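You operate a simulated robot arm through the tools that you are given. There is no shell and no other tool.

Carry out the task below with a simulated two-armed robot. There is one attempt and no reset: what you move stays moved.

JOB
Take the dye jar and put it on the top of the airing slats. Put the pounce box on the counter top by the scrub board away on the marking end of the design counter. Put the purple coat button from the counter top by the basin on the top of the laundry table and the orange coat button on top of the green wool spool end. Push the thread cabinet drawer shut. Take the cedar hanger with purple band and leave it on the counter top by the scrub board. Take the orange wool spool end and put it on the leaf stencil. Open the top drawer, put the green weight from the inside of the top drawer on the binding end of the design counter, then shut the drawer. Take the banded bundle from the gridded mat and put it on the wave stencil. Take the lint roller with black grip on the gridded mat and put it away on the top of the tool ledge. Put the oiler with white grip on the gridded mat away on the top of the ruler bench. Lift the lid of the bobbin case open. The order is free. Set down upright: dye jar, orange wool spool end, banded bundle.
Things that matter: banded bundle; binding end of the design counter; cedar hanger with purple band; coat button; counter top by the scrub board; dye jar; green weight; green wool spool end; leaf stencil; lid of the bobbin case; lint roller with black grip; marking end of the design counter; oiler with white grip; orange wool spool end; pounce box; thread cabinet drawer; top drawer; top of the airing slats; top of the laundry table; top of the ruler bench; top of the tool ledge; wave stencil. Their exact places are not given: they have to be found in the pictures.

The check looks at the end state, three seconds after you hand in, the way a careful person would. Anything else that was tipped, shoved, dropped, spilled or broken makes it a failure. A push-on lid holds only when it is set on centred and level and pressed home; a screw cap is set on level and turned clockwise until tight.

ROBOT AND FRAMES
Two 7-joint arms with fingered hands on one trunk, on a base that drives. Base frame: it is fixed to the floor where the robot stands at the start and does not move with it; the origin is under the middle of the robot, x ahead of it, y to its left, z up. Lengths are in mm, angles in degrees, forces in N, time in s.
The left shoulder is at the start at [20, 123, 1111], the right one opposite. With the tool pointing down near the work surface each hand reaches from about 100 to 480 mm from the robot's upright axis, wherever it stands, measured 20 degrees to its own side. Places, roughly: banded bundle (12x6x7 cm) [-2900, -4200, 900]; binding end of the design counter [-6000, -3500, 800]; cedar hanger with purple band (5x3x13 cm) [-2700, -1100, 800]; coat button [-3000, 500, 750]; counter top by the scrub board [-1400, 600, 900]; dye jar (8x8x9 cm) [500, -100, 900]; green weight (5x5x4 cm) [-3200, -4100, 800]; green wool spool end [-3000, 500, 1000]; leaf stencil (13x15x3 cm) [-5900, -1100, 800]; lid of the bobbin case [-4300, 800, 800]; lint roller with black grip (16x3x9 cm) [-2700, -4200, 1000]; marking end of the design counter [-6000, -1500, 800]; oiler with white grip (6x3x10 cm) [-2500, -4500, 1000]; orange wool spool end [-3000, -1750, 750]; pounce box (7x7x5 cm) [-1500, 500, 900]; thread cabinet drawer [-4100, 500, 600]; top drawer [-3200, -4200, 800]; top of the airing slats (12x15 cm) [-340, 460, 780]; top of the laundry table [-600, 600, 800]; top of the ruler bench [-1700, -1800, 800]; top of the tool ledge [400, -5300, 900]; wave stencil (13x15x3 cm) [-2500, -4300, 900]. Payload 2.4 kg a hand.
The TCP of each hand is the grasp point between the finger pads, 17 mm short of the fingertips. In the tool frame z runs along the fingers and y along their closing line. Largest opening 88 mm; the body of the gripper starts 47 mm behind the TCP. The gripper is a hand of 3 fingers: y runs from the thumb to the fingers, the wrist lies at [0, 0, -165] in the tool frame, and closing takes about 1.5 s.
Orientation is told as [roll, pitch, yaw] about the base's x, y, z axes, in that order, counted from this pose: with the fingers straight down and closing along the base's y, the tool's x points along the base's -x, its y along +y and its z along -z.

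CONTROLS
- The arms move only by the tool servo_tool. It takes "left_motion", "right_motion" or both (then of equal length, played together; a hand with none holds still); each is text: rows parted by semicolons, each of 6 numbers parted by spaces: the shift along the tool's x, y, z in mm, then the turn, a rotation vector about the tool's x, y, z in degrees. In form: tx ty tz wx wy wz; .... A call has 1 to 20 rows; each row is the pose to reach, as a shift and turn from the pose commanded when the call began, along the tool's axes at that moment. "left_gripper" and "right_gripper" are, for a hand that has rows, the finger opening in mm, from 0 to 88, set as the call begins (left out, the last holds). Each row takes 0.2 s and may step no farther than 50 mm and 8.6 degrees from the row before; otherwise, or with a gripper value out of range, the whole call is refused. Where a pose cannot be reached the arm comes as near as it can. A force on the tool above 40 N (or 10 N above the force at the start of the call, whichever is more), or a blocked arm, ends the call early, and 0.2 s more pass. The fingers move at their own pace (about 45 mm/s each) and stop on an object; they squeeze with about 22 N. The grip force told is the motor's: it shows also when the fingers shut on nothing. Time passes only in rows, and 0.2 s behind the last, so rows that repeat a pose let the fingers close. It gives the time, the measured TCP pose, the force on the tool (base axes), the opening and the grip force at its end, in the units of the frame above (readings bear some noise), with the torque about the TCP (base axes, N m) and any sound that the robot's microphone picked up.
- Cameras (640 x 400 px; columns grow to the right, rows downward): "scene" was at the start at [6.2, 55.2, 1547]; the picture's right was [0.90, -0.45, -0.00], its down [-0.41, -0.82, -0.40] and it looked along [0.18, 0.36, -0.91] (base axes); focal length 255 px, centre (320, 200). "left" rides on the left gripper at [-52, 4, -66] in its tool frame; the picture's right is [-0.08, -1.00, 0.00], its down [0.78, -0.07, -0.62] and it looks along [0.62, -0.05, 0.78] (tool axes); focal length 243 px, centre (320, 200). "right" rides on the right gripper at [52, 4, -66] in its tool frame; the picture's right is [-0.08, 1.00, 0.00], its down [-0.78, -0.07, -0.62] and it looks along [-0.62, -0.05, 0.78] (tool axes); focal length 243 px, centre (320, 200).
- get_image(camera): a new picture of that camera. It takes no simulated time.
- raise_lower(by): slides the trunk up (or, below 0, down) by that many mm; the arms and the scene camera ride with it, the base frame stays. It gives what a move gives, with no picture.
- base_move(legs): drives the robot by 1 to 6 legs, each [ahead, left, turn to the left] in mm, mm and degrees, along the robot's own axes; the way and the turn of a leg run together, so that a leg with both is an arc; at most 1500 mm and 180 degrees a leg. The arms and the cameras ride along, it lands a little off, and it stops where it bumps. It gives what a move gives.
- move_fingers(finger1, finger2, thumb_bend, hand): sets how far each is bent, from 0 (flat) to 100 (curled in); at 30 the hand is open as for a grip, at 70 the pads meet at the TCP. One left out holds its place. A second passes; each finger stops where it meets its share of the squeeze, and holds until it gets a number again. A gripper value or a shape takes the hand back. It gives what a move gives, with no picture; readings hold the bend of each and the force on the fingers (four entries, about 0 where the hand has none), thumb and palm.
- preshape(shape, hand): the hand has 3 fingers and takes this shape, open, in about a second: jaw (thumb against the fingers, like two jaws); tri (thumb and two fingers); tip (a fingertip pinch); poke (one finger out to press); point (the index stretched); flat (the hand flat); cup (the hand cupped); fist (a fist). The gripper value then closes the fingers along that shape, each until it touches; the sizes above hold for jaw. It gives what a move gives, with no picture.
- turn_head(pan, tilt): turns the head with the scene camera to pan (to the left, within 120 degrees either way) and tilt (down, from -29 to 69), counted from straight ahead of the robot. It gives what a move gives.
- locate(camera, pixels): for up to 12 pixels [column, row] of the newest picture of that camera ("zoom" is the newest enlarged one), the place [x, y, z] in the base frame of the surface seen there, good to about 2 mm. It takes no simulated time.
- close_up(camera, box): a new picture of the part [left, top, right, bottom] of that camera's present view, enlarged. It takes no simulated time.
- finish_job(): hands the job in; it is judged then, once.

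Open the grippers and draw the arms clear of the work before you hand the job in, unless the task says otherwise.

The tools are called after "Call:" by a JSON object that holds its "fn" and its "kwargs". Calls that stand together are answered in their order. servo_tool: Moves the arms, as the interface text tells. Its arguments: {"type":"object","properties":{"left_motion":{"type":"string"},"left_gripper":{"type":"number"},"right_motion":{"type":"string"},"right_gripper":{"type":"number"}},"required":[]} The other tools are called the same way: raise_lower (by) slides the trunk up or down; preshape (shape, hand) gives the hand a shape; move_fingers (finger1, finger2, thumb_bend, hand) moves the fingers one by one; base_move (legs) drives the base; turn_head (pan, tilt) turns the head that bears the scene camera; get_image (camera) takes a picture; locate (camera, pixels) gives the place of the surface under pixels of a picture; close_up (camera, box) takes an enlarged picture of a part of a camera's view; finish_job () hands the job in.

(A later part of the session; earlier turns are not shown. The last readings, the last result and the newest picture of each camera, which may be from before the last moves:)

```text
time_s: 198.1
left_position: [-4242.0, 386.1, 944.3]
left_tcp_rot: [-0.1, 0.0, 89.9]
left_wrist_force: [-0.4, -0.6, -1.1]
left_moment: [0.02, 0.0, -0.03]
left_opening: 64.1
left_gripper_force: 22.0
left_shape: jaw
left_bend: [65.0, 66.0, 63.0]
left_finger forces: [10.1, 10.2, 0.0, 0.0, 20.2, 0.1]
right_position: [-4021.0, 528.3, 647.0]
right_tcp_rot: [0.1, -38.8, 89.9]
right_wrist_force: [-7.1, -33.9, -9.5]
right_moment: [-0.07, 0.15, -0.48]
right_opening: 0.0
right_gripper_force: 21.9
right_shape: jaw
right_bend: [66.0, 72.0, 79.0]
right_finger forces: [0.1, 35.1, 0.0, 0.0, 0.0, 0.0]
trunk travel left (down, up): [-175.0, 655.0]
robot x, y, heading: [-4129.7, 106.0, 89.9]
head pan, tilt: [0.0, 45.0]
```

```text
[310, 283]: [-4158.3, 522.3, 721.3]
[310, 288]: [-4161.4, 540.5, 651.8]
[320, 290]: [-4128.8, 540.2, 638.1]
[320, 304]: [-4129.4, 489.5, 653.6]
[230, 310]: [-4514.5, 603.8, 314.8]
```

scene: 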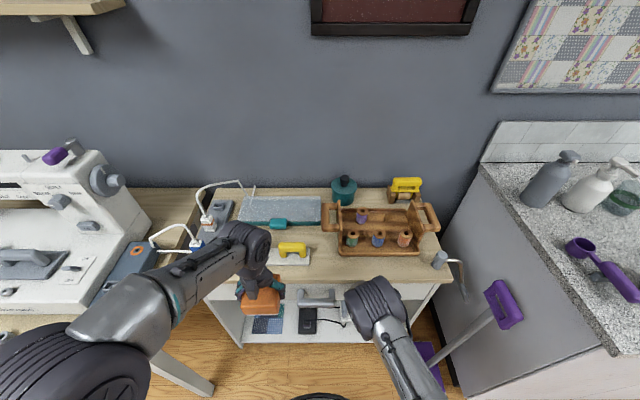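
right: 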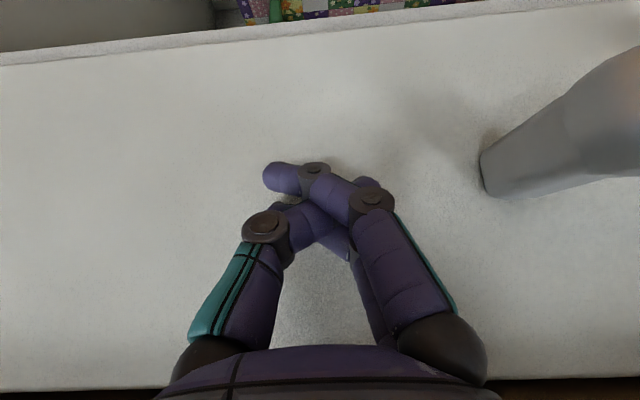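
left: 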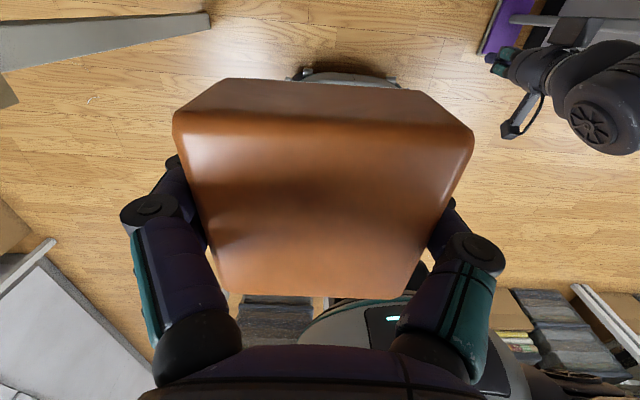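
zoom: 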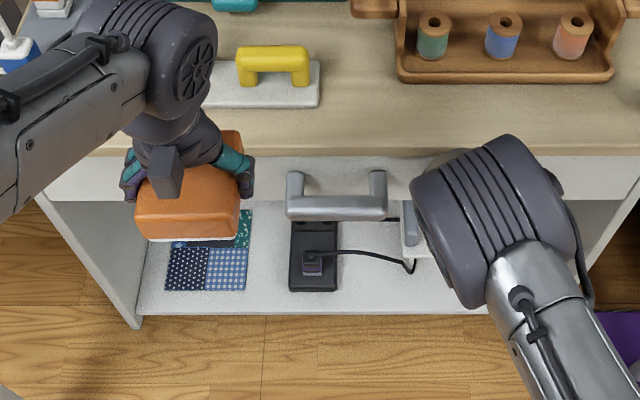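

The panel moved another 18 mm to y≈540 and now resists with 34 N – it is home. I back off, straighten the hand and raise it.

Call:
{"fn": "servo_tool", "kwargs": {"right_motion": "23 0 -19 0 0 0; 57 0 -48 0 0 0; 92 0 -77 0 0 0; 115 0 -97 0 0 0; 130 0 -110 0 0 0; 130 0 -110 0 0 0"}}

Call:
{"fn": "servo_tool", "kwargs": {"right_motion": "0 0 0 0 8 0; 0 0 0 0 16 0; 0 0 0 0 24 0; 0 0 0 0 32 0; 0 0 0 0 39 0; 0 0 0 0 39 0"}}

Call:
{"fn": "get_image", "kwargs": {"camera": "scene"}}

Call:
{"fn": "locate", "kwargs": {"camera": "scene", "pixels": [[310, 288], [320, 290], [345, 290], [360, 290], [250, 290], [318, 300]]}}

```text
time_s: 199.5
left_position: [-4241.3, 386.6, 943.5]
left_tcp_rot: [0.0, 0.0, 89.9]
left_wrist_force: [0.2, 0.1, -0.1]
left_moment: [-0.02, 0.0, 0.02]
left_opening: 64.1
left_gripper_force: 22.1
left_shape: jaw
left_bend: [65.0, 66.0, 63.0]
left_finger forces: [10.1, 10.1, 0.1, 0.0, 20.2, 0.1]
right_position: [-4020.7, 362.6, 651.6]
right_tcp_rot: [0.0, -39.3, 90.0]
right_wrist_force: [-0.1, -0.2, 0.0]
right_moment: [0.01, 0.02, 0.0]
right_opening: 0.0
right_gripper_force: 22.4
right_shape: jaw
right_bend: [66.0, 66.0, 79.0]
right_finger forces: [0.1, 0.1, 0.0, 0.0, 0.0, 0.0]
trunk travel left (down, up): [-175.0, 655.0]
robot x, y, heading: [-4128.1, 101.7, 89.9]
head pan, tilt: [0.0, 45.0]
```

```text
time_s: 200.9
left_position: [-4242.0, 386.8, 943.1]
left_tcp_rot: [0.0, 0.2, 89.9]
left_wrist_force: [-1.1, -0.7, -1.5]
left_moment: [0.0, -0.01, -0.02]
left_opening: 63.7
left_gripper_force: 21.7
left_shape: jaw
left_bend: [65.0, 66.0, 63.0]
left_finger forces: [10.0, 10.0, 0.0, 0.0, 20.2, 0.0]
right_position: [-4020.6, 362.5, 651.1]
right_tcp_rot: [0.0, -0.4, 90.0]
right_wrist_force: [-1.1, 0.1, -0.5]
right_moment: [0.01, 0.0, 0.0]
right_opening: 0.0
right_gripper_force: 22.1
right_shape: jaw
right_bend: [66.0, 66.0, 79.0]
right_finger forces: [0.1, 0.0, 0.1, 0.1, 0.0, 0.0]
trunk travel left (down, up): [-175.0, 655.0]
robot x, y, heading: [-4131.2, 103.1, 90.0]
head pan, tilt: [0.0, 45.0]
```

```text
taken
```

scene: 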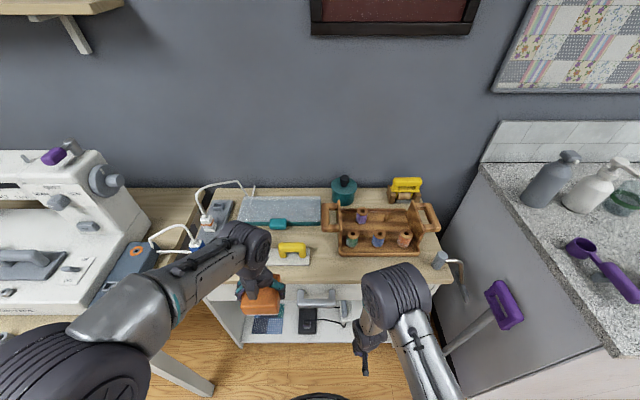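

```text
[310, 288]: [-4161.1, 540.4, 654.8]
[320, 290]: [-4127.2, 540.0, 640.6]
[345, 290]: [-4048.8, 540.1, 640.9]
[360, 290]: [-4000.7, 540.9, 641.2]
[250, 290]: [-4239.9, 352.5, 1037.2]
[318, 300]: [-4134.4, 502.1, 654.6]
```

The drawer is shut evenly (face y=540 all along). Now the bobbin case: I zoom on the translucent-lidded teal case at (278, 210).

Call:
{"fn": "close_up", "kwargs": {"camera": "scene", "box": [200, 170, 340, 250]}}

Call:
{"fn": "locate", "kwargs": {"camera": "scene", "pixels": [[278, 222], [270, 221], [287, 221], [300, 222], [242, 220], [320, 218], [245, 198], [318, 198], [280, 208], [280, 216], [292, 247], [343, 215]]}}

```text
4.57 times, centred on (270, 210) of scene
```

zoom: 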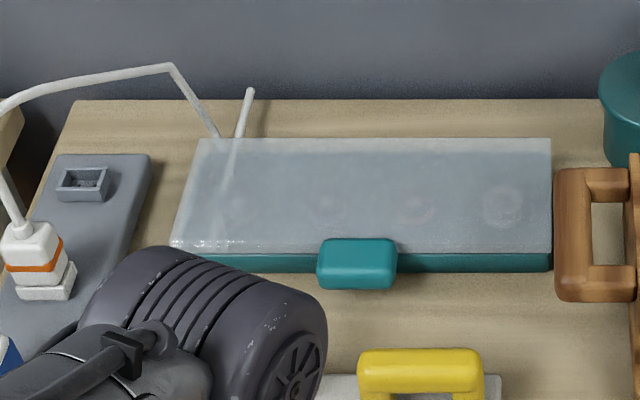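

```text
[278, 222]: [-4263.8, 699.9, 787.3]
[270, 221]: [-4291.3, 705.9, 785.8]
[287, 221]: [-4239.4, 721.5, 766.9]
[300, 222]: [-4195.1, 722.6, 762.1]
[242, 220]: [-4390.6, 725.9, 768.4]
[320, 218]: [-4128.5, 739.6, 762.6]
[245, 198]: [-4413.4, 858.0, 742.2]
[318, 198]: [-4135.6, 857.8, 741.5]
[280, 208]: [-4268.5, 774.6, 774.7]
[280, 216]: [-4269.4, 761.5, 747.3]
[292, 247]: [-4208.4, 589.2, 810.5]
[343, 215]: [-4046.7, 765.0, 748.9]
```

The tab of the lid is at about x −4291…−4238, y 692–722, z 755–787, hinge at the back (y≈836). I'll grip the tab from front‑above along x and swing it up. First raise the hand and trunk and reposition.

Call:
{"fn": "servo_tool", "kwargs": {"right_motion": "0 0 -45 0 0 0; 0 0 -90 0 0 0; 0 0 -135 0 0 0; 0 0 -180 0 0 0; 0 0 -220 0 0 0; 0 0 -220 0 0 0", "right_gripper": 88}}

Call:
{"fn": "raise_lower", "kwargs": {"by": 150}}

Call:
{"fn": "base_move", "kwargs": {"legs": [[0, 200, 0], [190, 0, 0]]}}

Call:
{"fn": "get_image", "kwargs": {"camera": "scene"}}

Call:
{"fn": "get_image", "kwargs": {"camera": "right"}}

```text
time_s: 202.3
left_position: [-4241.4, 385.5, 943.5]
left_tcp_rot: [0.0, 0.2, 89.9]
left_wrist_force: [0.3, 0.1, -1.7]
left_moment: [-0.02, 0.01, -0.03]
left_opening: 64.2
left_gripper_force: 22.3
left_shape: jaw
left_bend: [65.0, 66.0, 63.0]
left_finger forces: [10.2, 10.0, 0.0, 0.1, 20.2, 0.0]
right_position: [-4017.0, 361.1, 874.1]
right_tcp_rot: [0.0, -0.5, 89.9]
right_wrist_force: [0.4, -0.4, 0.1]
right_moment: [-0.01, -0.03, 0.01]
right_opening: 87.7
right_gripper_force: 0.1
right_shape: jaw
right_bend: [30.0, 30.0, 30.0]
right_finger forces: [0.0, 0.0, 0.1, 0.0, 0.1, 0.0]
trunk travel left (down, up): [-175.0, 655.0]
robot x, y, heading: [-4131.0, 104.5, 89.9]
head pan, tilt: [0.0, 45.0]
```

```text
time_s: 204.0
left_position: [-4240.7, 387.0, 1092.2]
left_tcp_rot: [0.0, 0.1, 89.9]
left_wrist_force: [-0.2, 0.2, -1.6]
left_moment: [0.01, -0.01, -0.02]
left_opening: 63.8
left_gripper_force: 21.9
left_shape: jaw
left_bend: [65.0, 66.0, 63.0]
left_finger forces: [10.1, 10.1, 0.0, 0.1, 20.2, 0.1]
right_position: [-4018.5, 360.7, 1022.9]
right_tcp_rot: [0.0, -0.4, 90.0]
right_wrist_force: [-0.4, 0.6, -0.3]
right_moment: [0.02, 0.02, -0.01]
right_opening: 87.9
right_gripper_force: 0.1
right_shape: jaw
right_bend: [30.0, 30.0, 30.0]
right_finger forces: [0.0, 0.1, 0.0, 0.0, 0.0, 0.1]
trunk travel left (down, up): [-325.0, 505.0]
robot x, y, heading: [-4129.6, 106.9, 89.9]
head pan, tilt: [0.0, 45.0]
```

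```text
time_s: 206.8
left_position: [-4442.9, 574.4, 1093.3]
left_tcp_rot: [0.0, 0.1, 90.0]
left_wrist_force: [-1.1, 0.6, -0.7]
left_moment: [0.0, -0.03, -0.01]
left_opening: 63.6
left_gripper_force: 21.6
left_shape: jaw
left_bend: [65.0, 66.0, 63.0]
left_finger forces: [10.1, 10.1, 0.0, 0.0, 20.1, 0.0]
right_position: [-4220.0, 549.2, 1023.2]
right_tcp_rot: [-0.1, -0.3, 90.1]
right_wrist_force: [-0.1, 0.1, 0.6]
right_moment: [0.0, 0.0, 0.03]
right_opening: 87.7
right_gripper_force: 0.0
right_shape: jaw
right_bend: [30.0, 30.0, 30.0]
right_finger forces: [0.1, 0.0, 0.1, 0.1, 0.1, 0.0]
trunk travel left (down, up): [-325.0, 505.0]
robot x, y, heading: [-4331.7, 292.5, 90.1]
head pan, tilt: [0.0, 45.0]
```

```text
taken
```

scene: 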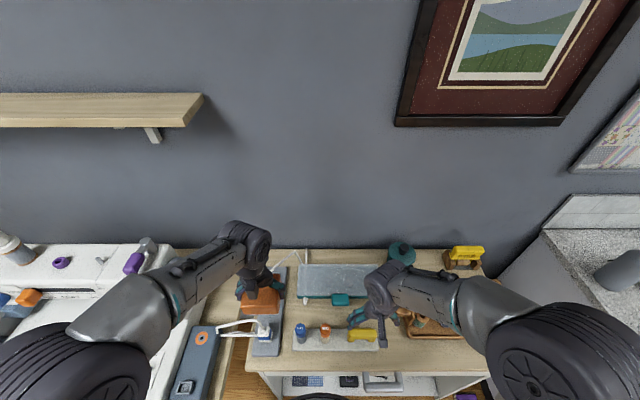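

```text
taken
```

right: 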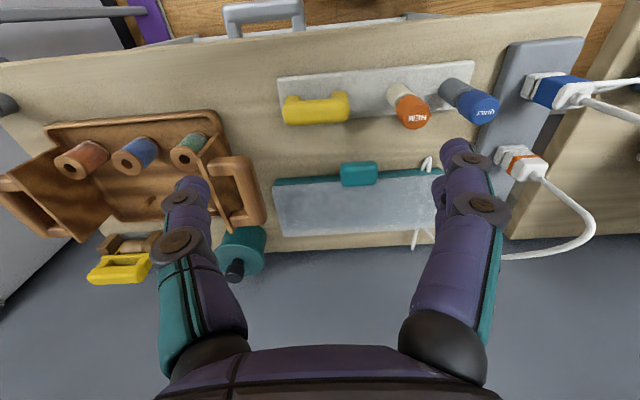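

The hand camera sees the case and its teal tab at (358, 174). I locate the tab and case edges from here.

Call:
{"fn": "locate", "kwargs": {"camera": "right", "pixels": [[358, 170], [358, 182], [342, 174], [375, 174], [358, 163], [320, 184], [300, 232], [400, 225], [350, 240], [427, 163], [415, 240], [320, 110]]}}

Call:
{"fn": "close_up", "kwargs": {"camera": "right", "box": [250, 140, 450, 270]}}

```text
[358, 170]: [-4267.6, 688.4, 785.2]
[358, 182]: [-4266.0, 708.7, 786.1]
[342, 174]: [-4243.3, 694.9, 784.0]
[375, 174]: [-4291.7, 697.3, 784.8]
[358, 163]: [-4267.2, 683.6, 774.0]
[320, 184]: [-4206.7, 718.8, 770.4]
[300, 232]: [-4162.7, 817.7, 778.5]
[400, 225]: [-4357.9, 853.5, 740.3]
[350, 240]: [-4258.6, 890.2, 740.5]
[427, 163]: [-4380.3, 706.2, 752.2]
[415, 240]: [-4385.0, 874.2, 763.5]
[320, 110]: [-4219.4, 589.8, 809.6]
```

```text
3.08 times, centred on (350, 205) of right
```

zoom: 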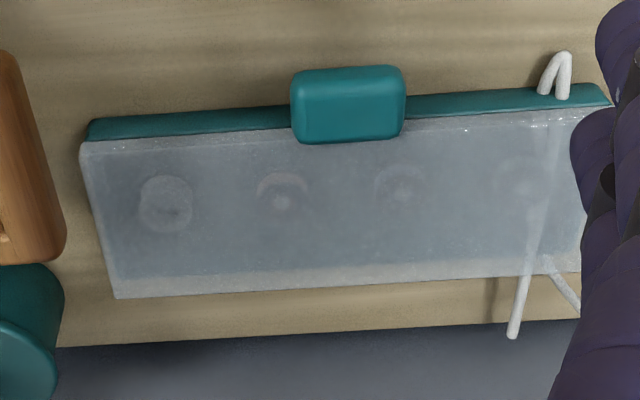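

The tab's centre is about [-4267, 696], top z≈786, sticking out in front of the case (front y≈717). I move the base 28 mm closer, then bring the open right hand above the tab.

Call:
{"fn": "base_move", "kwargs": {"legs": [[28, 0, 0]]}}

Call:
{"fn": "servo_tool", "kwargs": {"right_motion": "-30 15 0 0 0 0; -60 30 0 0 0 0; -85 46 0 0 0 0; -112 47 30 0 0 0; -112 47 70 0 0 0; -112 47 110 0 0 0; -112 47 150 0 0 0; -112 47 180 0 0 0; -112 47 180 0 0 0"}}

Call:
{"fn": "get_image", "kwargs": {"camera": "right"}}

```text
time_s: 207.6
left_position: [-4441.9, 604.4, 1091.6]
left_tcp_rot: [0.0, 0.2, 89.9]
left_wrist_force: [0.0, 0.3, -0.9]
left_moment: [-0.03, 0.01, -0.01]
left_opening: 63.7
left_gripper_force: 22.2
left_shape: jaw
left_bend: [65.0, 66.0, 63.0]
left_finger forces: [10.2, 10.2, 0.0, 0.0, 20.2, 0.0]
right_position: [-4220.0, 579.5, 1023.8]
right_tcp_rot: [0.1, -0.2, 90.0]
right_wrist_force: [0.4, 0.1, -0.4]
right_moment: [0.01, 0.02, -0.01]
right_opening: 88.2
right_gripper_force: 0.0
right_shape: jaw
right_bend: [30.0, 30.0, 30.0]
right_finger forces: [0.1, 0.0, 0.0, 0.0, 0.0, 0.0]
trunk travel left (down, up): [-325.0, 505.0]
robot x, y, heading: [-4334.5, 321.9, 90.0]
head pan, tilt: [0.0, 45.0]
```

```text
time_s: 209.6
left_position: [-4443.7, 602.1, 1093.7]
left_tcp_rot: [0.0, 0.1, 90.1]
left_wrist_force: [0.4, -0.7, 0.1]
left_moment: [-0.05, 0.02, -0.03]
left_opening: 64.0
left_gripper_force: 22.2
left_shape: jaw
left_bend: [65.0, 66.0, 63.0]
left_finger forces: [10.1, 10.2, 0.0, 0.0, 20.2, 0.2]
right_position: [-4266.2, 688.5, 845.7]
right_tcp_rot: [0.0, -0.4, 90.1]
right_wrist_force: [0.1, 0.5, -0.6]
right_moment: [-0.04, 0.02, -0.03]
right_opening: 88.1
right_gripper_force: 0.1
right_shape: jaw
right_bend: [30.0, 30.0, 30.0]
right_finger forces: [0.1, 0.1, 0.0, 0.0, 0.0, 0.0]
trunk travel left (down, up): [-325.0, 505.0]
robot x, y, heading: [-4328.9, 323.7, 90.2]
head pan, tilt: [0.0, 45.0]
```

```text
taken
```

right: 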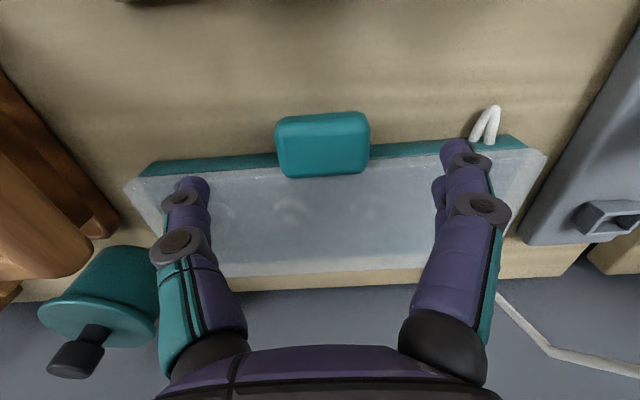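

Centred over the tab. I lower to z≈777 and close on it.

Call:
{"fn": "servo_tool", "kwargs": {"right_motion": "-1.5 0 25 0 0 0; -1.5 0 50 0 0 0; -1.5 0 69 0 0 0; -1.5 0 69 0 0 0", "right_gripper": 72}}

Call:
{"fn": "servo_tool", "kwargs": {"right_motion": "0 0 0 0 0 0; 0 0 0 0 0 0; 0 0 0 0 0 0; 0 0 0 0 0 0; 0 0 0 0 0 0; 0 0 0 0 0 0", "right_gripper": 30}}

Call:
{"fn": "get_image", "kwargs": {"camera": "right"}}

```text
time_s: 210.6
left_position: [-4443.8, 603.5, 1093.5]
left_tcp_rot: [-0.1, 0.1, 90.0]
left_wrist_force: [0.8, 0.2, -0.7]
left_moment: [0.0, 0.02, 0.0]
left_opening: 63.8
left_gripper_force: 22.2
left_shape: jaw
left_bend: [65.0, 66.0, 63.0]
left_finger forces: [10.1, 10.1, 0.0, 0.0, 20.1, 0.1]
right_position: [-4269.3, 691.5, 775.5]
right_tcp_rot: [0.1, -0.4, 90.1]
right_wrist_force: [0.8, 0.4, -0.1]
right_moment: [0.03, -0.01, -0.02]
right_opening: 72.2
right_gripper_force: 0.1
right_shape: jaw
right_bend: [57.0, 57.0, 53.0]
right_finger forces: [0.0, 0.0, 0.1, 0.0, 0.1, 0.0]
trunk travel left (down, up): [-325.0, 505.0]
robot x, y, heading: [-4331.0, 321.1, 90.1]
head pan, tilt: [0.0, 45.0]
```

```text
time_s: 212.0
left_position: [-4442.7, 603.2, 1093.6]
left_tcp_rot: [0.1, 0.1, 90.0]
left_wrist_force: [-0.2, 0.0, -0.7]
left_moment: [0.02, -0.01, 0.02]
left_opening: 64.3
left_gripper_force: 21.7
left_shape: jaw
left_bend: [65.0, 66.0, 63.0]
left_finger forces: [10.0, 10.2, 0.0, 0.1, 20.2, 0.0]
right_position: [-4268.3, 690.3, 775.3]
right_tcp_rot: [-0.1, -0.2, 90.0]
right_wrist_force: [1.1, -1.5, 0.2]
right_moment: [-0.02, 0.02, 0.07]
right_opening: 50.2
right_gripper_force: 21.8
right_shape: jaw
right_bend: [72.0, 72.0, 70.0]
right_finger forces: [9.8, 9.6, 0.1, 0.0, 21.5, 0.1]
trunk travel left (down, up): [-325.0, 505.0]
robot x, y, heading: [-4331.9, 319.5, 90.0]
head pan, tilt: [0.0, 45.0]
```

```text
taken
```

right: 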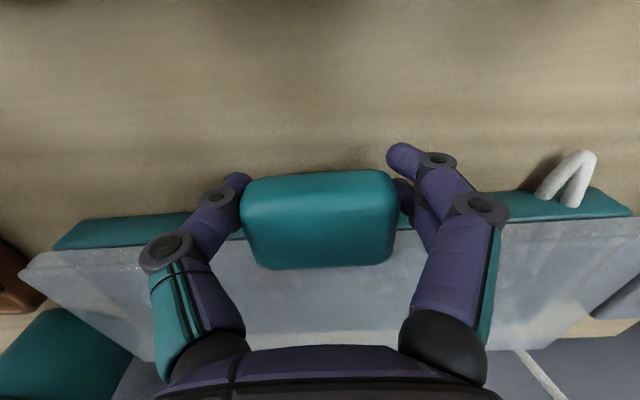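

The tab is gripped. I lift it along an arc about the rear hinge, first to about 30°.

Call:
{"fn": "servo_tool", "kwargs": {"right_motion": "-0.8 0 -11.7 0 0 0; -3.4 0 -23.3 0 0 0; -6.5 0 -34.7 0 0 0; -10.9 0 -45.7 0 0 0; -16 0 -56.3 0 0 0; -22 0 -66.4 0 0 0; -22 0 -66.4 0 0 0"}}

Call:
{"fn": "get_image", "kwargs": {"camera": "right"}}

Call:
{"fn": "close_up", "kwargs": {"camera": "scene", "box": [230, 220, 480, 380]}}

```text
time_s: 213.6
left_position: [-4442.8, 598.5, 1093.2]
left_tcp_rot: [0.0, -0.1, 90.0]
left_wrist_force: [0.6, -0.1, -1.7]
left_moment: [0.0, 0.02, -0.02]
left_opening: 63.8
left_gripper_force: 22.1
left_shape: jaw
left_bend: [65.0, 66.0, 63.0]
left_finger forces: [10.0, 10.2, 0.0, 0.0, 20.3, 0.0]
right_position: [-4267.2, 709.4, 843.5]
right_tcp_rot: [0.1, -0.5, 90.1]
right_wrist_force: [2.5, -25.1, 11.9]
right_moment: [-0.26, -0.27, 0.09]
right_opening: 49.0
right_gripper_force: 22.0
right_shape: jaw
right_bend: [73.0, 72.0, 71.0]
right_finger forces: [9.7, 11.4, 0.0, 0.0, 23.4, 0.1]
trunk travel left (down, up): [-325.0, 505.0]
robot x, y, heading: [-4331.5, 321.0, 90.1]
head pan, tilt: [0.0, 45.0]
```

```text
taken
```

right: 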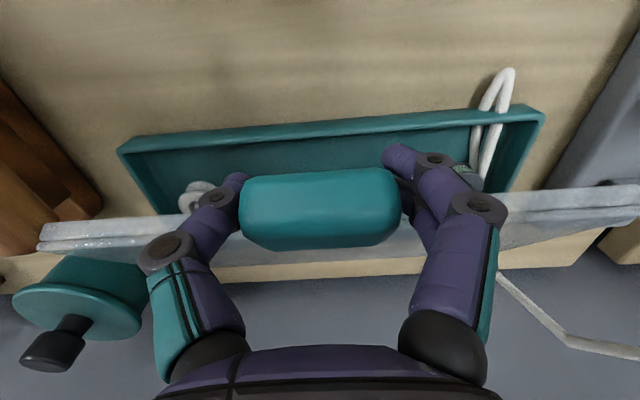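

```text
2.50 times, centred on (355, 300) of scene
```

zoom: 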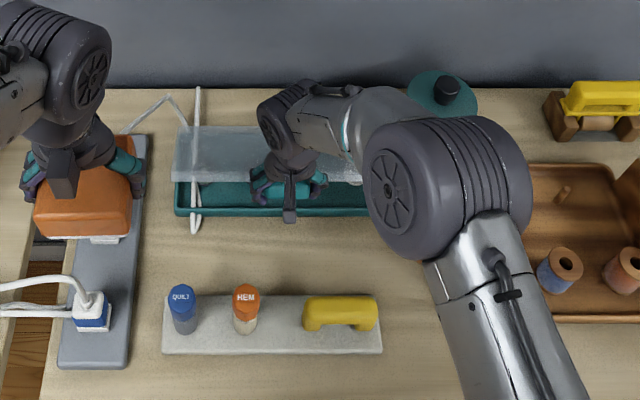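

The lid is lifting (interior visible), with a radial force of 28 N – my arc was slightly too tight, so the hinge is farther back. I relax outward a few mm and locate the lid's edges.

Call:
{"fn": "servo_tool", "kwargs": {"right_motion": "3 0 -1.5 0 0 0; 3 0 -1.5 0 0 0"}}

Call:
{"fn": "get_image", "kwargs": {"camera": "right"}}

Call:
{"fn": "locate", "kwargs": {"camera": "right", "pixels": [[580, 200], [560, 215], [80, 228], [80, 245], [130, 240], [320, 165], [540, 110], [320, 130], [240, 262], [330, 268], [160, 190], [170, 205]]}}

```text
time_s: 214.2
left_position: [-4442.6, 602.0, 1093.5]
left_tcp_rot: [0.0, 0.0, 90.1]
left_wrist_force: [0.0, -0.1, -1.1]
left_moment: [0.0, 0.01, -0.01]
left_opening: 63.9
left_gripper_force: 22.2
left_shape: jaw
left_bend: [65.0, 66.0, 63.0]
left_finger forces: [10.1, 10.2, 0.1, 0.1, 20.2, 0.1]
right_position: [-4266.0, 710.0, 844.2]
right_tcp_rot: [-0.1, -0.5, 90.0]
right_wrist_force: [0.8, -12.9, 6.7]
right_moment: [-0.17, -0.22, 0.09]
right_opening: 49.2
right_gripper_force: 22.3
right_shape: jaw
right_bend: [73.0, 72.0, 71.0]
right_finger forces: [10.0, 11.6, 0.0, 0.0, 22.4, 0.0]
trunk travel left (down, up): [-325.0, 505.0]
robot x, y, heading: [-4330.4, 319.5, 90.0]
head pan, tilt: [0.0, 45.0]
```

```text
taken
```

right: 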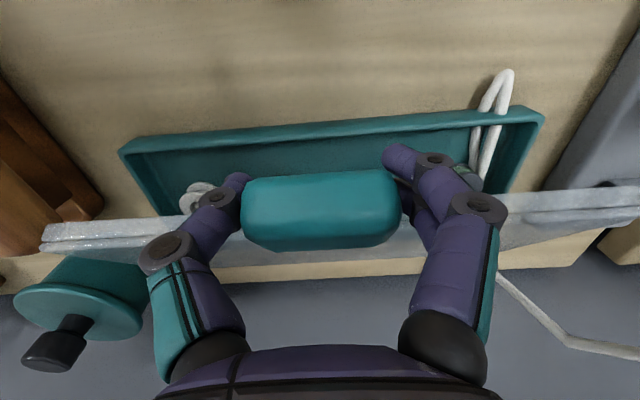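

```text
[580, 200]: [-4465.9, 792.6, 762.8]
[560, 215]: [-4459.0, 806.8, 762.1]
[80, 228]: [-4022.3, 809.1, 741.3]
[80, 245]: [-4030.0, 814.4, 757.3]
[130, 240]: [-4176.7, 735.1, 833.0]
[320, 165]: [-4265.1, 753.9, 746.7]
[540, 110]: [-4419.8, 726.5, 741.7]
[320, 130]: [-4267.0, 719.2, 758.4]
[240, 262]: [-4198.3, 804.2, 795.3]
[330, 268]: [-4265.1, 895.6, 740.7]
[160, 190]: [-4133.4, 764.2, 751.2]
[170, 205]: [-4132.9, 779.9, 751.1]
```

The hinge is near y≈850, z≈766 (radius ≈160 mm). I continue along the corrected arc to about 60°.

Call:
{"fn": "servo_tool", "kwargs": {"right_motion": "-9.5 0 -14.7 0 0 0; -18 0 -25.8 0 0 0; -27.4 0 -36.1 0 0 0; -37.7 0 -45.5 0 0 0; -48.8 0 -54 0 0 0; -60.6 0 -61.5 0 0 0; -60.6 0 -61.5 0 0 0"}}

Call:
{"fn": "get_image", "kwargs": {"camera": "right"}}

Call:
{"fn": "get_image", "kwargs": {"camera": "scene"}}

```text
time_s: 215.8
left_position: [-4441.6, 604.0, 1093.0]
left_tcp_rot: [-0.1, 0.1, 90.0]
left_wrist_force: [-0.3, -0.2, -1.0]
left_moment: [0.01, 0.01, 0.0]
left_opening: 64.0
left_gripper_force: 21.6
left_shape: jaw
left_bend: [65.0, 66.0, 63.0]
left_finger forces: [10.1, 10.2, 0.1, 0.0, 20.2, 0.1]
right_position: [-4265.2, 771.7, 905.2]
right_tcp_rot: [0.0, -0.3, 90.0]
right_wrist_force: [9.4, 1.0, -1.8]
right_moment: [-0.04, 0.17, -0.06]
right_opening: 37.4
right_gripper_force: 22.0
right_shape: jaw
right_bend: [78.0, 71.0, 78.0]
right_finger forces: [0.0, 11.9, 0.0, 0.1, 19.4, 0.1]
trunk travel left (down, up): [-325.0, 505.0]
robot x, y, heading: [-4334.0, 323.0, 90.1]
head pan, tilt: [0.0, 45.0]
```

```text
taken
```

right: 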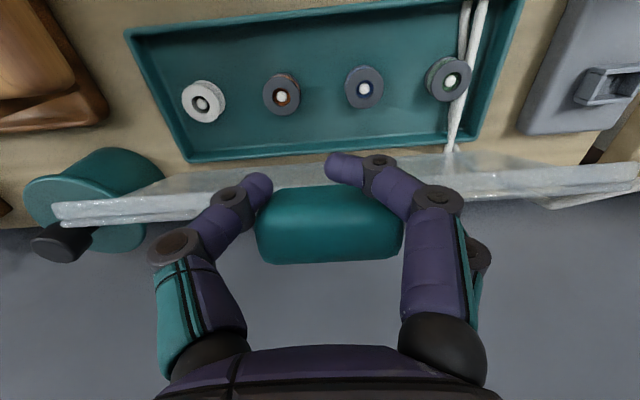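

```text
taken
```

scene: 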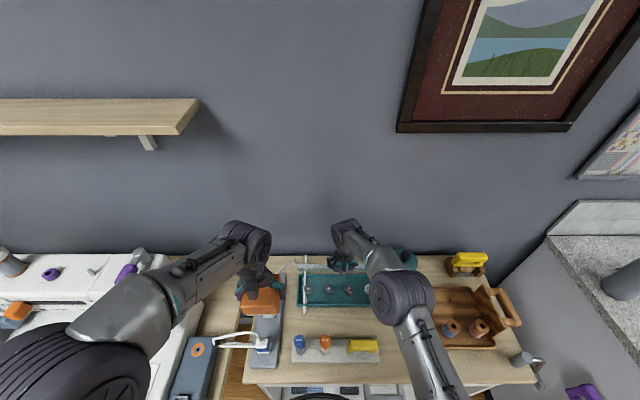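

The lid is at about 60°; finger 1 has slid under it while the other finger and the thumb still hold the tab. I continue back and slightly up to approach vertical, watching forces.

Call:
{"fn": "servo_tool", "kwargs": {"right_motion": "-10 0 -4 0 0 0; -20 0 -7 0 -4 0; -30 0 -9 0 -8 0; -40 0 -10 0 -12 0; -40 0 -10 0 -12 0"}}

Call:
{"fn": "get_image", "kwargs": {"camera": "right"}}

Call:
{"fn": "close_up", "kwargs": {"camera": "scene", "box": [250, 200, 450, 330]}}

```text
time_s: 217.0
left_position: [-4443.8, 600.2, 1093.2]
left_tcp_rot: [0.0, 0.0, 90.1]
left_wrist_force: [-0.8, 0.1, -0.5]
left_moment: [0.01, 0.03, -0.02]
left_opening: 63.9
left_gripper_force: 21.9
left_shape: jaw
left_bend: [65.0, 66.0, 63.0]
left_finger forces: [10.1, 10.0, 0.1, 0.0, 20.2, 0.0]
right_position: [-4271.6, 803.4, 912.6]
right_tcp_rot: [0.1, -11.3, 90.3]
right_wrist_force: [-8.5, -15.4, 1.0]
right_moment: [-0.12, 0.11, 0.14]
right_opening: 23.1
right_gripper_force: 22.0
right_shape: jaw
right_bend: [78.0, 73.0, 80.0]
right_finger forces: [0.0, 9.2, 0.0, 0.1, 12.0, 0.0]
trunk travel left (down, up): [-325.0, 505.0]
robot x, y, heading: [-4329.2, 319.2, 90.0]
head pan, tilt: [0.0, 45.0]
stopped in row 5 (right hand): the force on the tool passed its limit at 44 N (the readings are from after the stop); the commanded pose is now the measured one
```

```text
taken
```

right: 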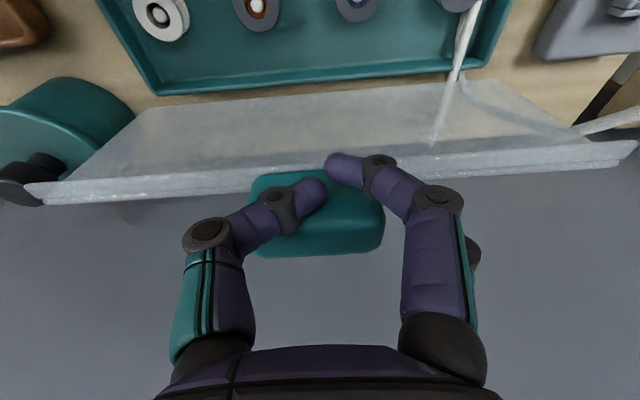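

```text
3.08 times, centred on (350, 265) of scene
```

zoom: 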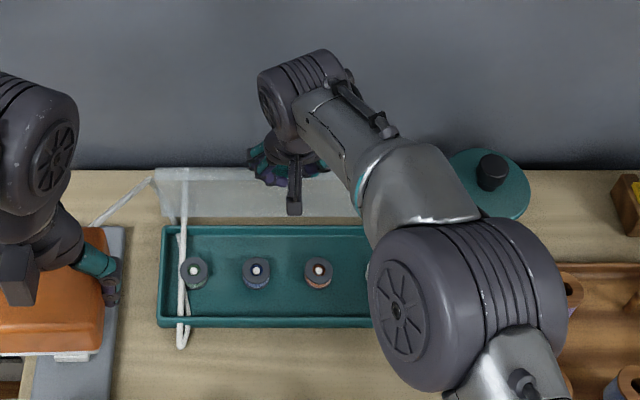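

The lid is near vertical now, with the fingers in front of it. I locate points on it to get its angle.

Call:
{"fn": "locate", "kwargs": {"camera": "right", "pixels": [[150, 190], [120, 185], [150, 150], [200, 120], [560, 150], [520, 130], [560, 120], [200, 175], [150, 120], [320, 240], [320, 180]]}}

Call:
{"fn": "locate", "kwargs": {"camera": "scene", "pixels": [[310, 258], [315, 262], [315, 268], [380, 262], [365, 260], [340, 258]]}}

```text
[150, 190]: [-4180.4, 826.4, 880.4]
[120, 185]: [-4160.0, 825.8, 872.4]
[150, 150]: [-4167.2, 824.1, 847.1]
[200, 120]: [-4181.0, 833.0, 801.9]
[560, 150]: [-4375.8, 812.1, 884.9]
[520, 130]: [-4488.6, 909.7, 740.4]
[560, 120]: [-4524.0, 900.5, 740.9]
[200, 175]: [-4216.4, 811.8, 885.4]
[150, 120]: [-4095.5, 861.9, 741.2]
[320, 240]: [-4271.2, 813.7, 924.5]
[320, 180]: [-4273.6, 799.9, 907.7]
```

```text
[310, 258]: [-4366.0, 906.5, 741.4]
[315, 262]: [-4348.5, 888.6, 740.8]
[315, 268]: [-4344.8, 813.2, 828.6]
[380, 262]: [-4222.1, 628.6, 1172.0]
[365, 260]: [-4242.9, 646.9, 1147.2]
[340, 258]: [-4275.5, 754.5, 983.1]
```

The lid is at ~76° with the fingertips now in front of the tab. I close the fingers fully to use them as a pusher.

Call:
{"fn": "servo_tool", "kwargs": {"right_motion": "0 0 0 0 0 0; 0 0 0 0 0 0; 0 0 0 0 0 0; 0 0 0 0 0 0; 0 0 0 0 0 0", "right_gripper": 0}}

Call:
{"fn": "get_image", "kwargs": {"camera": "right"}}

```text
time_s: 218.2
left_position: [-4443.7, 600.5, 1093.7]
left_tcp_rot: [-0.1, -0.2, 90.1]
left_wrist_force: [0.3, -0.1, -1.4]
left_moment: [0.0, 0.01, -0.01]
left_opening: 63.9
left_gripper_force: 21.9
left_shape: jaw
left_bend: [65.0, 66.0, 63.0]
left_finger forces: [10.1, 10.1, 0.0, 0.0, 20.1, 0.1]
right_position: [-4269.9, 802.9, 913.1]
right_tcp_rot: [0.0, -11.4, 90.2]
right_wrist_force: [-12.2, -28.0, -6.3]
right_moment: [-0.31, 0.14, 0.09]
right_opening: 22.6
right_gripper_force: 22.0
right_shape: jaw
right_bend: [78.0, 73.0, 79.0]
right_finger forces: [0.0, 10.6, 0.0, 0.0, 25.4, 0.0]
trunk travel left (down, up): [-325.0, 505.0]
robot x, y, heading: [-4332.8, 321.0, 90.1]
head pan, tilt: [0.0, 45.0]
```

```text
taken
```

right: 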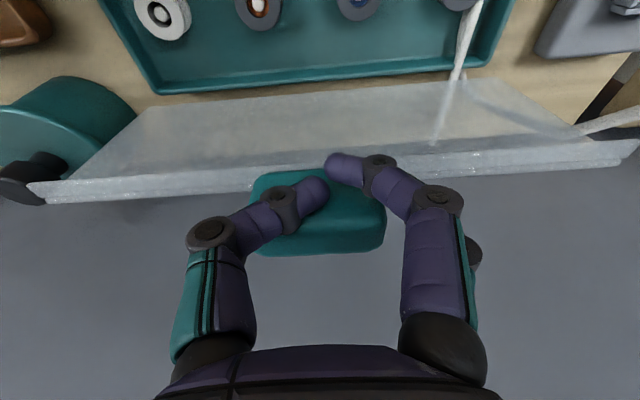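

The lid pushes back with 28 N, perhaps at its stop. I ease back 6 mm and see whether the lid follows or stays.

Call:
{"fn": "servo_tool", "kwargs": {"right_motion": "6 0 0 0 0 0; 6 0 0 0 0 0; 6 0 0 0 0 0"}}

Call:
{"fn": "get_image", "kwargs": {"camera": "right"}}

Call:
{"fn": "locate", "kwargs": {"camera": "right", "pixels": [[150, 190], [150, 150], [200, 120], [200, 175], [560, 150], [220, 110]]}}

```text
time_s: 219.0
left_position: [-4444.3, 601.5, 1093.1]
left_tcp_rot: [-0.1, 0.1, 90.0]
left_wrist_force: [0.0, 0.0, 0.0]
left_moment: [-0.01, 0.02, -0.04]
left_opening: 63.9
left_gripper_force: 22.5
left_shape: jaw
left_bend: [65.0, 66.0, 63.0]
left_finger forces: [10.1, 10.0, 0.0, 0.0, 20.2, 0.1]
right_position: [-4269.7, 800.1, 912.9]
right_tcp_rot: [0.0, -11.8, 90.3]
right_wrist_force: [-10.2, -1.5, 1.7]
right_moment: [-0.01, 0.14, 0.12]
right_opening: 23.2
right_gripper_force: 22.2
right_shape: jaw
right_bend: [78.0, 72.0, 79.0]
right_finger forces: [0.0, 10.7, 0.1, 0.0, 0.3, 0.0]
trunk travel left (down, up): [-325.0, 505.0]
robot x, y, heading: [-4332.3, 321.2, 90.2]
head pan, tilt: [0.0, 45.0]
```

```text
taken
```

right: 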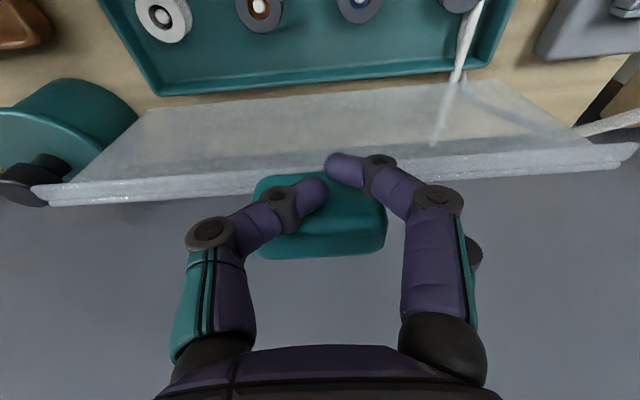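

```text
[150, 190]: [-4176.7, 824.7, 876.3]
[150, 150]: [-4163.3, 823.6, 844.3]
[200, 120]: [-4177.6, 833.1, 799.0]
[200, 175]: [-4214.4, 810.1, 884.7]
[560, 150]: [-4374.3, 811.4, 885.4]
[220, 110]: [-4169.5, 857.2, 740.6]
```

The lid barely moved when I eased off. I open the fingers a bit and back away slowly to see if the lid stays up on its own.

Call:
{"fn": "servo_tool", "kwargs": {"right_motion": "0 0 0 0 0 0; 0 0 0 0 0 0; 0 0 0 0 0 0; 5 0 0 0 0 0; 10 0 0 0 0 0; 10 0 0 0 0 0", "right_gripper": 40}}

Call:
{"fn": "get_image", "kwargs": {"camera": "right"}}

Call:
{"fn": "locate", "kwargs": {"camera": "right", "pixels": [[150, 190], [150, 150], [200, 120], [200, 175], [560, 150]]}}

```text
time_s: 220.4
left_position: [-4443.4, 602.9, 1092.5]
left_tcp_rot: [0.0, 0.1, 90.0]
left_wrist_force: [0.4, 1.0, -1.2]
left_moment: [0.01, 0.0, 0.0]
left_opening: 63.7
left_gripper_force: 22.4
left_shape: jaw
left_bend: [65.0, 66.0, 63.0]
left_finger forces: [10.1, 10.1, 0.1, 0.0, 20.2, 0.0]
right_position: [-4267.9, 791.4, 910.1]
right_tcp_rot: [0.0, -11.5, 90.2]
right_wrist_force: [-0.2, 0.2, 0.0]
right_moment: [-0.02, 0.04, 0.01]
right_opening: 0.0
right_gripper_force: 20.8
right_shape: jaw
right_bend: [64.0, 78.0, 77.0]
right_finger forces: [0.1, 0.0, 0.0, 0.1, 0.1, 0.1]
trunk travel left (down, up): [-325.0, 505.0]
robot x, y, heading: [-4332.2, 322.0, 90.1]
head pan, tilt: [0.0, 45.0]
```

```text
taken
```

right: 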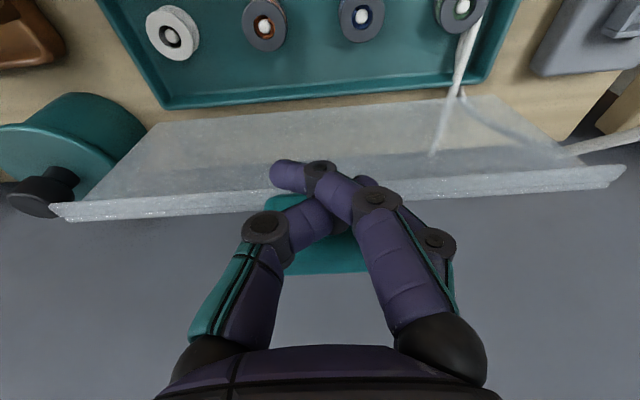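

```text
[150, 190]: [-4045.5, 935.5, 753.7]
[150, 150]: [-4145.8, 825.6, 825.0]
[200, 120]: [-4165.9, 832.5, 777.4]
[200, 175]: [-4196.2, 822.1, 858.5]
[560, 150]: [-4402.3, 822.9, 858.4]
```

The lid now stands at ~82° without load on the hand. I push it gently a bit farther with the closed fingers to be sure it is fully open.

Call:
{"fn": "servo_tool", "kwargs": {"right_motion": "-6 0 0 0 0 0; -12 0 0 0 0 0; -18 0 1 0 0 0; -24 0 2 0 0 0; -24 0 2 0 0 0", "right_gripper": 0}}

Call:
{"fn": "get_image", "kwargs": {"camera": "right"}}

Call:
{"fn": "locate", "kwargs": {"camera": "right", "pixels": [[150, 180], [150, 150], [200, 120], [200, 165], [560, 140]]}}

```text
time_s: 221.1
left_position: [-4442.9, 600.0, 1093.2]
left_tcp_rot: [0.1, 0.0, 90.0]
left_wrist_force: [-0.3, -0.2, -1.8]
left_moment: [0.04, 0.01, -0.01]
left_opening: 63.6
left_gripper_force: 21.7
left_shape: jaw
left_bend: [65.0, 66.0, 63.0]
left_finger forces: [10.2, 10.1, 0.1, 0.0, 20.3, 0.0]
right_position: [-4270.2, 796.2, 907.7]
right_tcp_rot: [-0.1, -10.0, 90.4]
right_wrist_force: [-1.0, -20.9, 3.2]
right_moment: [-0.1, 0.1, 0.22]
right_opening: 0.0
right_gripper_force: 22.0
right_shape: jaw
right_bend: [66.0, 80.0, 78.0]
right_finger forces: [0.0, 24.9, 0.1, 0.0, 0.1, 0.0]
trunk travel left (down, up): [-325.0, 505.0]
robot x, y, heading: [-4333.4, 320.6, 90.1]
head pan, tilt: [0.0, 45.0]
stopped in row 3 (right hand): the force on the tool passed its limit at 47 N (the readings are from after the stop); the commanded pose is now the measured one
```

```text
taken
```

right: 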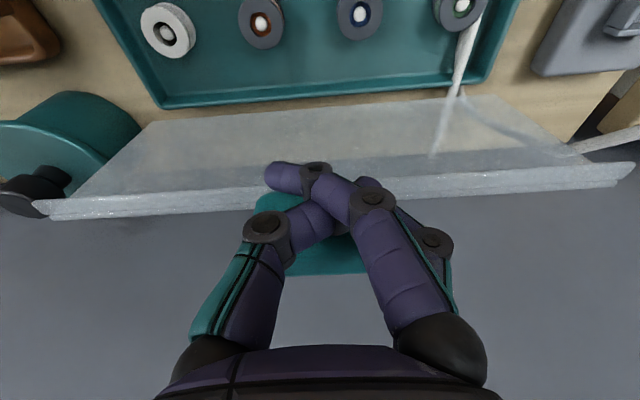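

```text
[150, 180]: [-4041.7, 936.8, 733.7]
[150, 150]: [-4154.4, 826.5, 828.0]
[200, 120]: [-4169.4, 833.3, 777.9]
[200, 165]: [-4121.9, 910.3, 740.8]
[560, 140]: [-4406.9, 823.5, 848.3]
```

The lid is against its stop and fully open. I withdraw the hand backward and up, then check that the lid stays.

Call:
{"fn": "servo_tool", "kwargs": {"right_motion": "20 0 -5 0 0 0; 45 0 -15 0 0 0; 70 0 -40 0 2 0; 100 0 -80 0 6 0; 130 0 -110 0 10 0; 160 0 -130 0 10 0; 180 0 -140 0 10 0; 180 0 -140 0 10 0"}}

Call:
{"fn": "get_image", "kwargs": {"camera": "right"}}

Call:
{"fn": "close_up", "kwargs": {"camera": "scene", "box": [240, 200, 480, 370]}}

```text
time_s: 222.9
left_position: [-4442.3, 602.4, 1092.0]
left_tcp_rot: [0.1, 0.1, 90.0]
left_wrist_force: [0.9, 1.4, -0.3]
left_moment: [-0.01, 0.02, 0.01]
left_opening: 63.8
left_gripper_force: 21.9
left_shape: jaw
left_bend: [65.0, 66.0, 63.0]
left_finger forces: [10.1, 10.1, 0.0, 0.0, 20.2, 0.0]
right_position: [-4269.2, 596.9, 1014.6]
right_tcp_rot: [-0.1, -0.6, 90.3]
right_wrist_force: [0.1, -0.5, 0.9]
right_moment: [-0.01, -0.04, 0.0]
right_opening: 0.3
right_gripper_force: 21.9
right_shape: jaw
right_bend: [66.0, 79.0, 78.0]
right_finger forces: [0.0, 0.1, 0.0, 0.0, 0.0, 0.0]
trunk travel left (down, up): [-325.0, 505.0]
robot x, y, heading: [-4333.9, 319.0, 90.0]
head pan, tilt: [0.0, 45.0]
```

```text
taken
```

right: 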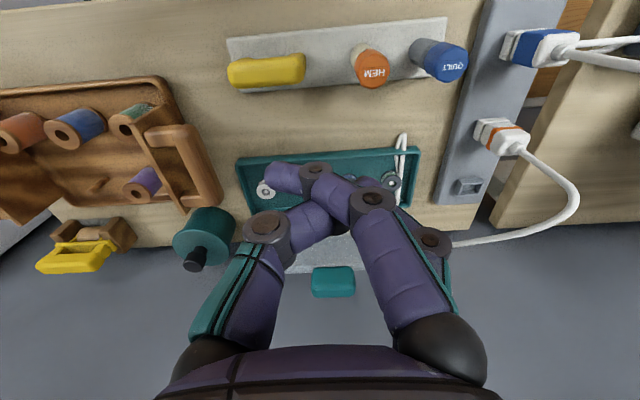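

```text
2.35 times, centred on (360, 285) of scene
```

zoom: 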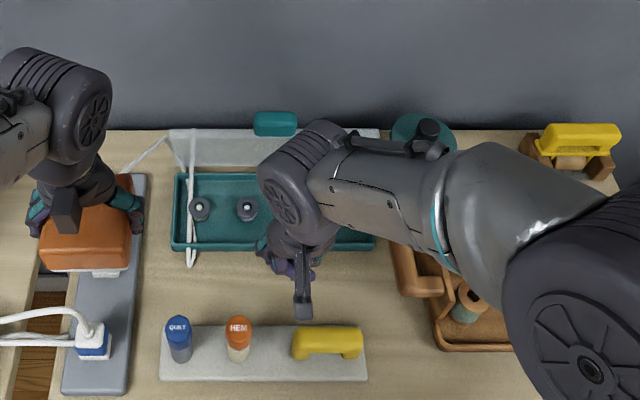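

The lid stays open and the drawer is shut. Next is the orange wool spool: I back away, turn to face +x and drive down the passage west of the mending table.

Call:
{"fn": "base_move", "kwargs": {"legs": [[-450, 0, 0], [0, 0, -90], [780, 0, 0], [0, -1000, 0], [0, -620, 0]]}}

Call:
{"fn": "get_image", "kwargs": {"camera": "scene"}}

```text
time_s: 241.0
left_position: [-3281.2, -1617.0, 1093.1]
left_tcp_rot: [0.0, 0.0, -0.7]
left_wrist_force: [0.0, 0.0, -1.5]
left_moment: [-0.02, 0.03, 0.0]
left_opening: 63.7
left_gripper_force: 22.8
left_shape: jaw
left_bend: [65.0, 66.0, 63.0]
left_finger forces: [10.1, 9.9, 0.1, 0.1, 20.0, 0.1]
right_position: [-3287.0, -1791.0, 1013.9]
right_tcp_rot: [-0.1, -0.4, -0.4]
right_wrist_force: [0.3, 0.1, 0.5]
right_moment: [-0.01, -0.01, -0.02]
right_opening: 0.0
right_gripper_force: 21.9
right_shape: jaw
right_bend: [66.0, 79.0, 78.0]
right_finger forces: [0.0, 0.1, 0.0, 0.0, 0.0, 0.1]
trunk travel left (down, up): [-325.0, 505.0]
robot x, y, heading: [-3564.3, -1724.1, -0.5]
head pan, tilt: [0.0, 45.0]
```

```text
taken
```

scene: 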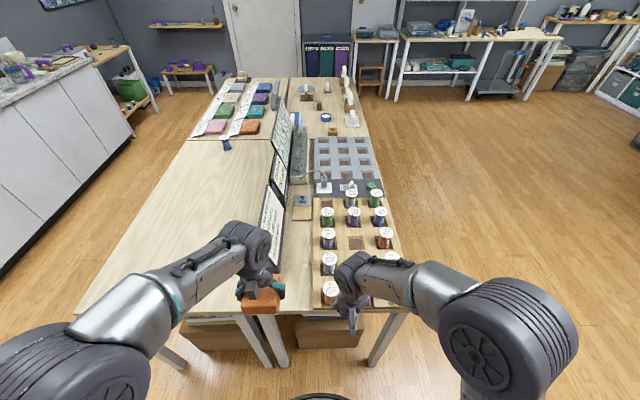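

The spool rack is right ahead. I move the right hand aside to the right and zoom in on the labels.

Call:
{"fn": "servo_tool", "kwargs": {"right_motion": "0 -45 0 0 0 0; 0 -90 0 0 0 0; 0 -135 0 0 0 0; 0 -180 0 0 0 0; 0 -180 0 0 0 0", "right_gripper": 88}}

Call:
{"fn": "close_up", "kwargs": {"camera": "scene", "box": [300, 180, 410, 310]}}

```text
time_s: 242.2
left_position: [-3280.5, -1617.2, 1092.9]
left_tcp_rot: [-0.1, 0.0, -0.8]
left_wrist_force: [-0.6, -0.5, -1.2]
left_moment: [-0.01, -0.01, 0.0]
left_opening: 63.5
left_gripper_force: 22.4
left_shape: jaw
left_bend: [65.0, 66.0, 63.0]
left_finger forces: [10.1, 10.0, 0.0, 0.1, 20.1, 0.0]
right_position: [-3286.2, -1972.5, 1014.4]
right_tcp_rot: [-0.2, -0.4, -0.4]
right_wrist_force: [-0.1, 0.2, 0.2]
right_moment: [0.02, 0.0, 0.01]
right_opening: 87.8
right_gripper_force: 0.0
right_shape: jaw
right_bend: [30.0, 30.0, 30.0]
right_finger forces: [0.0, 0.0, 0.0, 0.0, 0.0, 0.0]
trunk travel left (down, up): [-325.0, 505.0]
robot x, y, heading: [-3564.9, -1724.5, -0.7]
head pan, tilt: [0.0, 45.0]
```

```text
3.08 times, centred on (355, 245) of scene
```

zoom: 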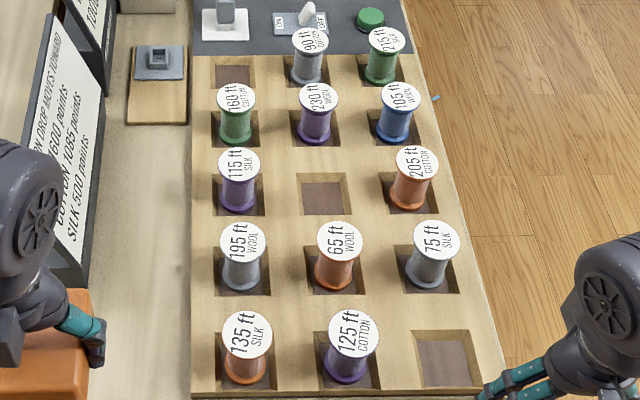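

The orange wool spool is "65 ft WOOL" at about (361, 258). I locate it and its neighbours.

Call:
{"fn": "get_image", "kwargs": {"camera": "scene"}}

Call:
{"fn": "locate", "kwargs": {"camera": "scene", "pixels": [[361, 259], [354, 259], [369, 259], [361, 253], [361, 265], [330, 260], [391, 259], [365, 289], [361, 285], [385, 237], [345, 257], [358, 243]]}}

```text
taken
```

scene: 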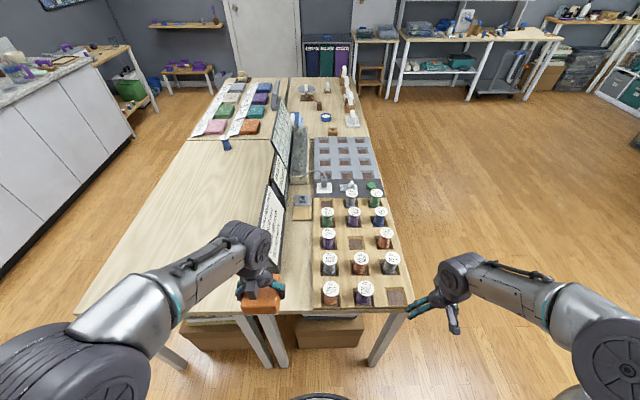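

```text
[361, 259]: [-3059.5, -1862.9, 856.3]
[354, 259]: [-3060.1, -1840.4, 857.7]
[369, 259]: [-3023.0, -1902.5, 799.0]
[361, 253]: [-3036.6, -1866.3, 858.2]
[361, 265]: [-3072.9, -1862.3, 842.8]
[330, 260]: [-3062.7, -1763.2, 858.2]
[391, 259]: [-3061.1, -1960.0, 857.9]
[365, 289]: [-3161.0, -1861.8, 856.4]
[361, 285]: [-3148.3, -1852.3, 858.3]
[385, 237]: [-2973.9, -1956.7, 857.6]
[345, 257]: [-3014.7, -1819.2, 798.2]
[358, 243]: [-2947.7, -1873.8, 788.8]
```

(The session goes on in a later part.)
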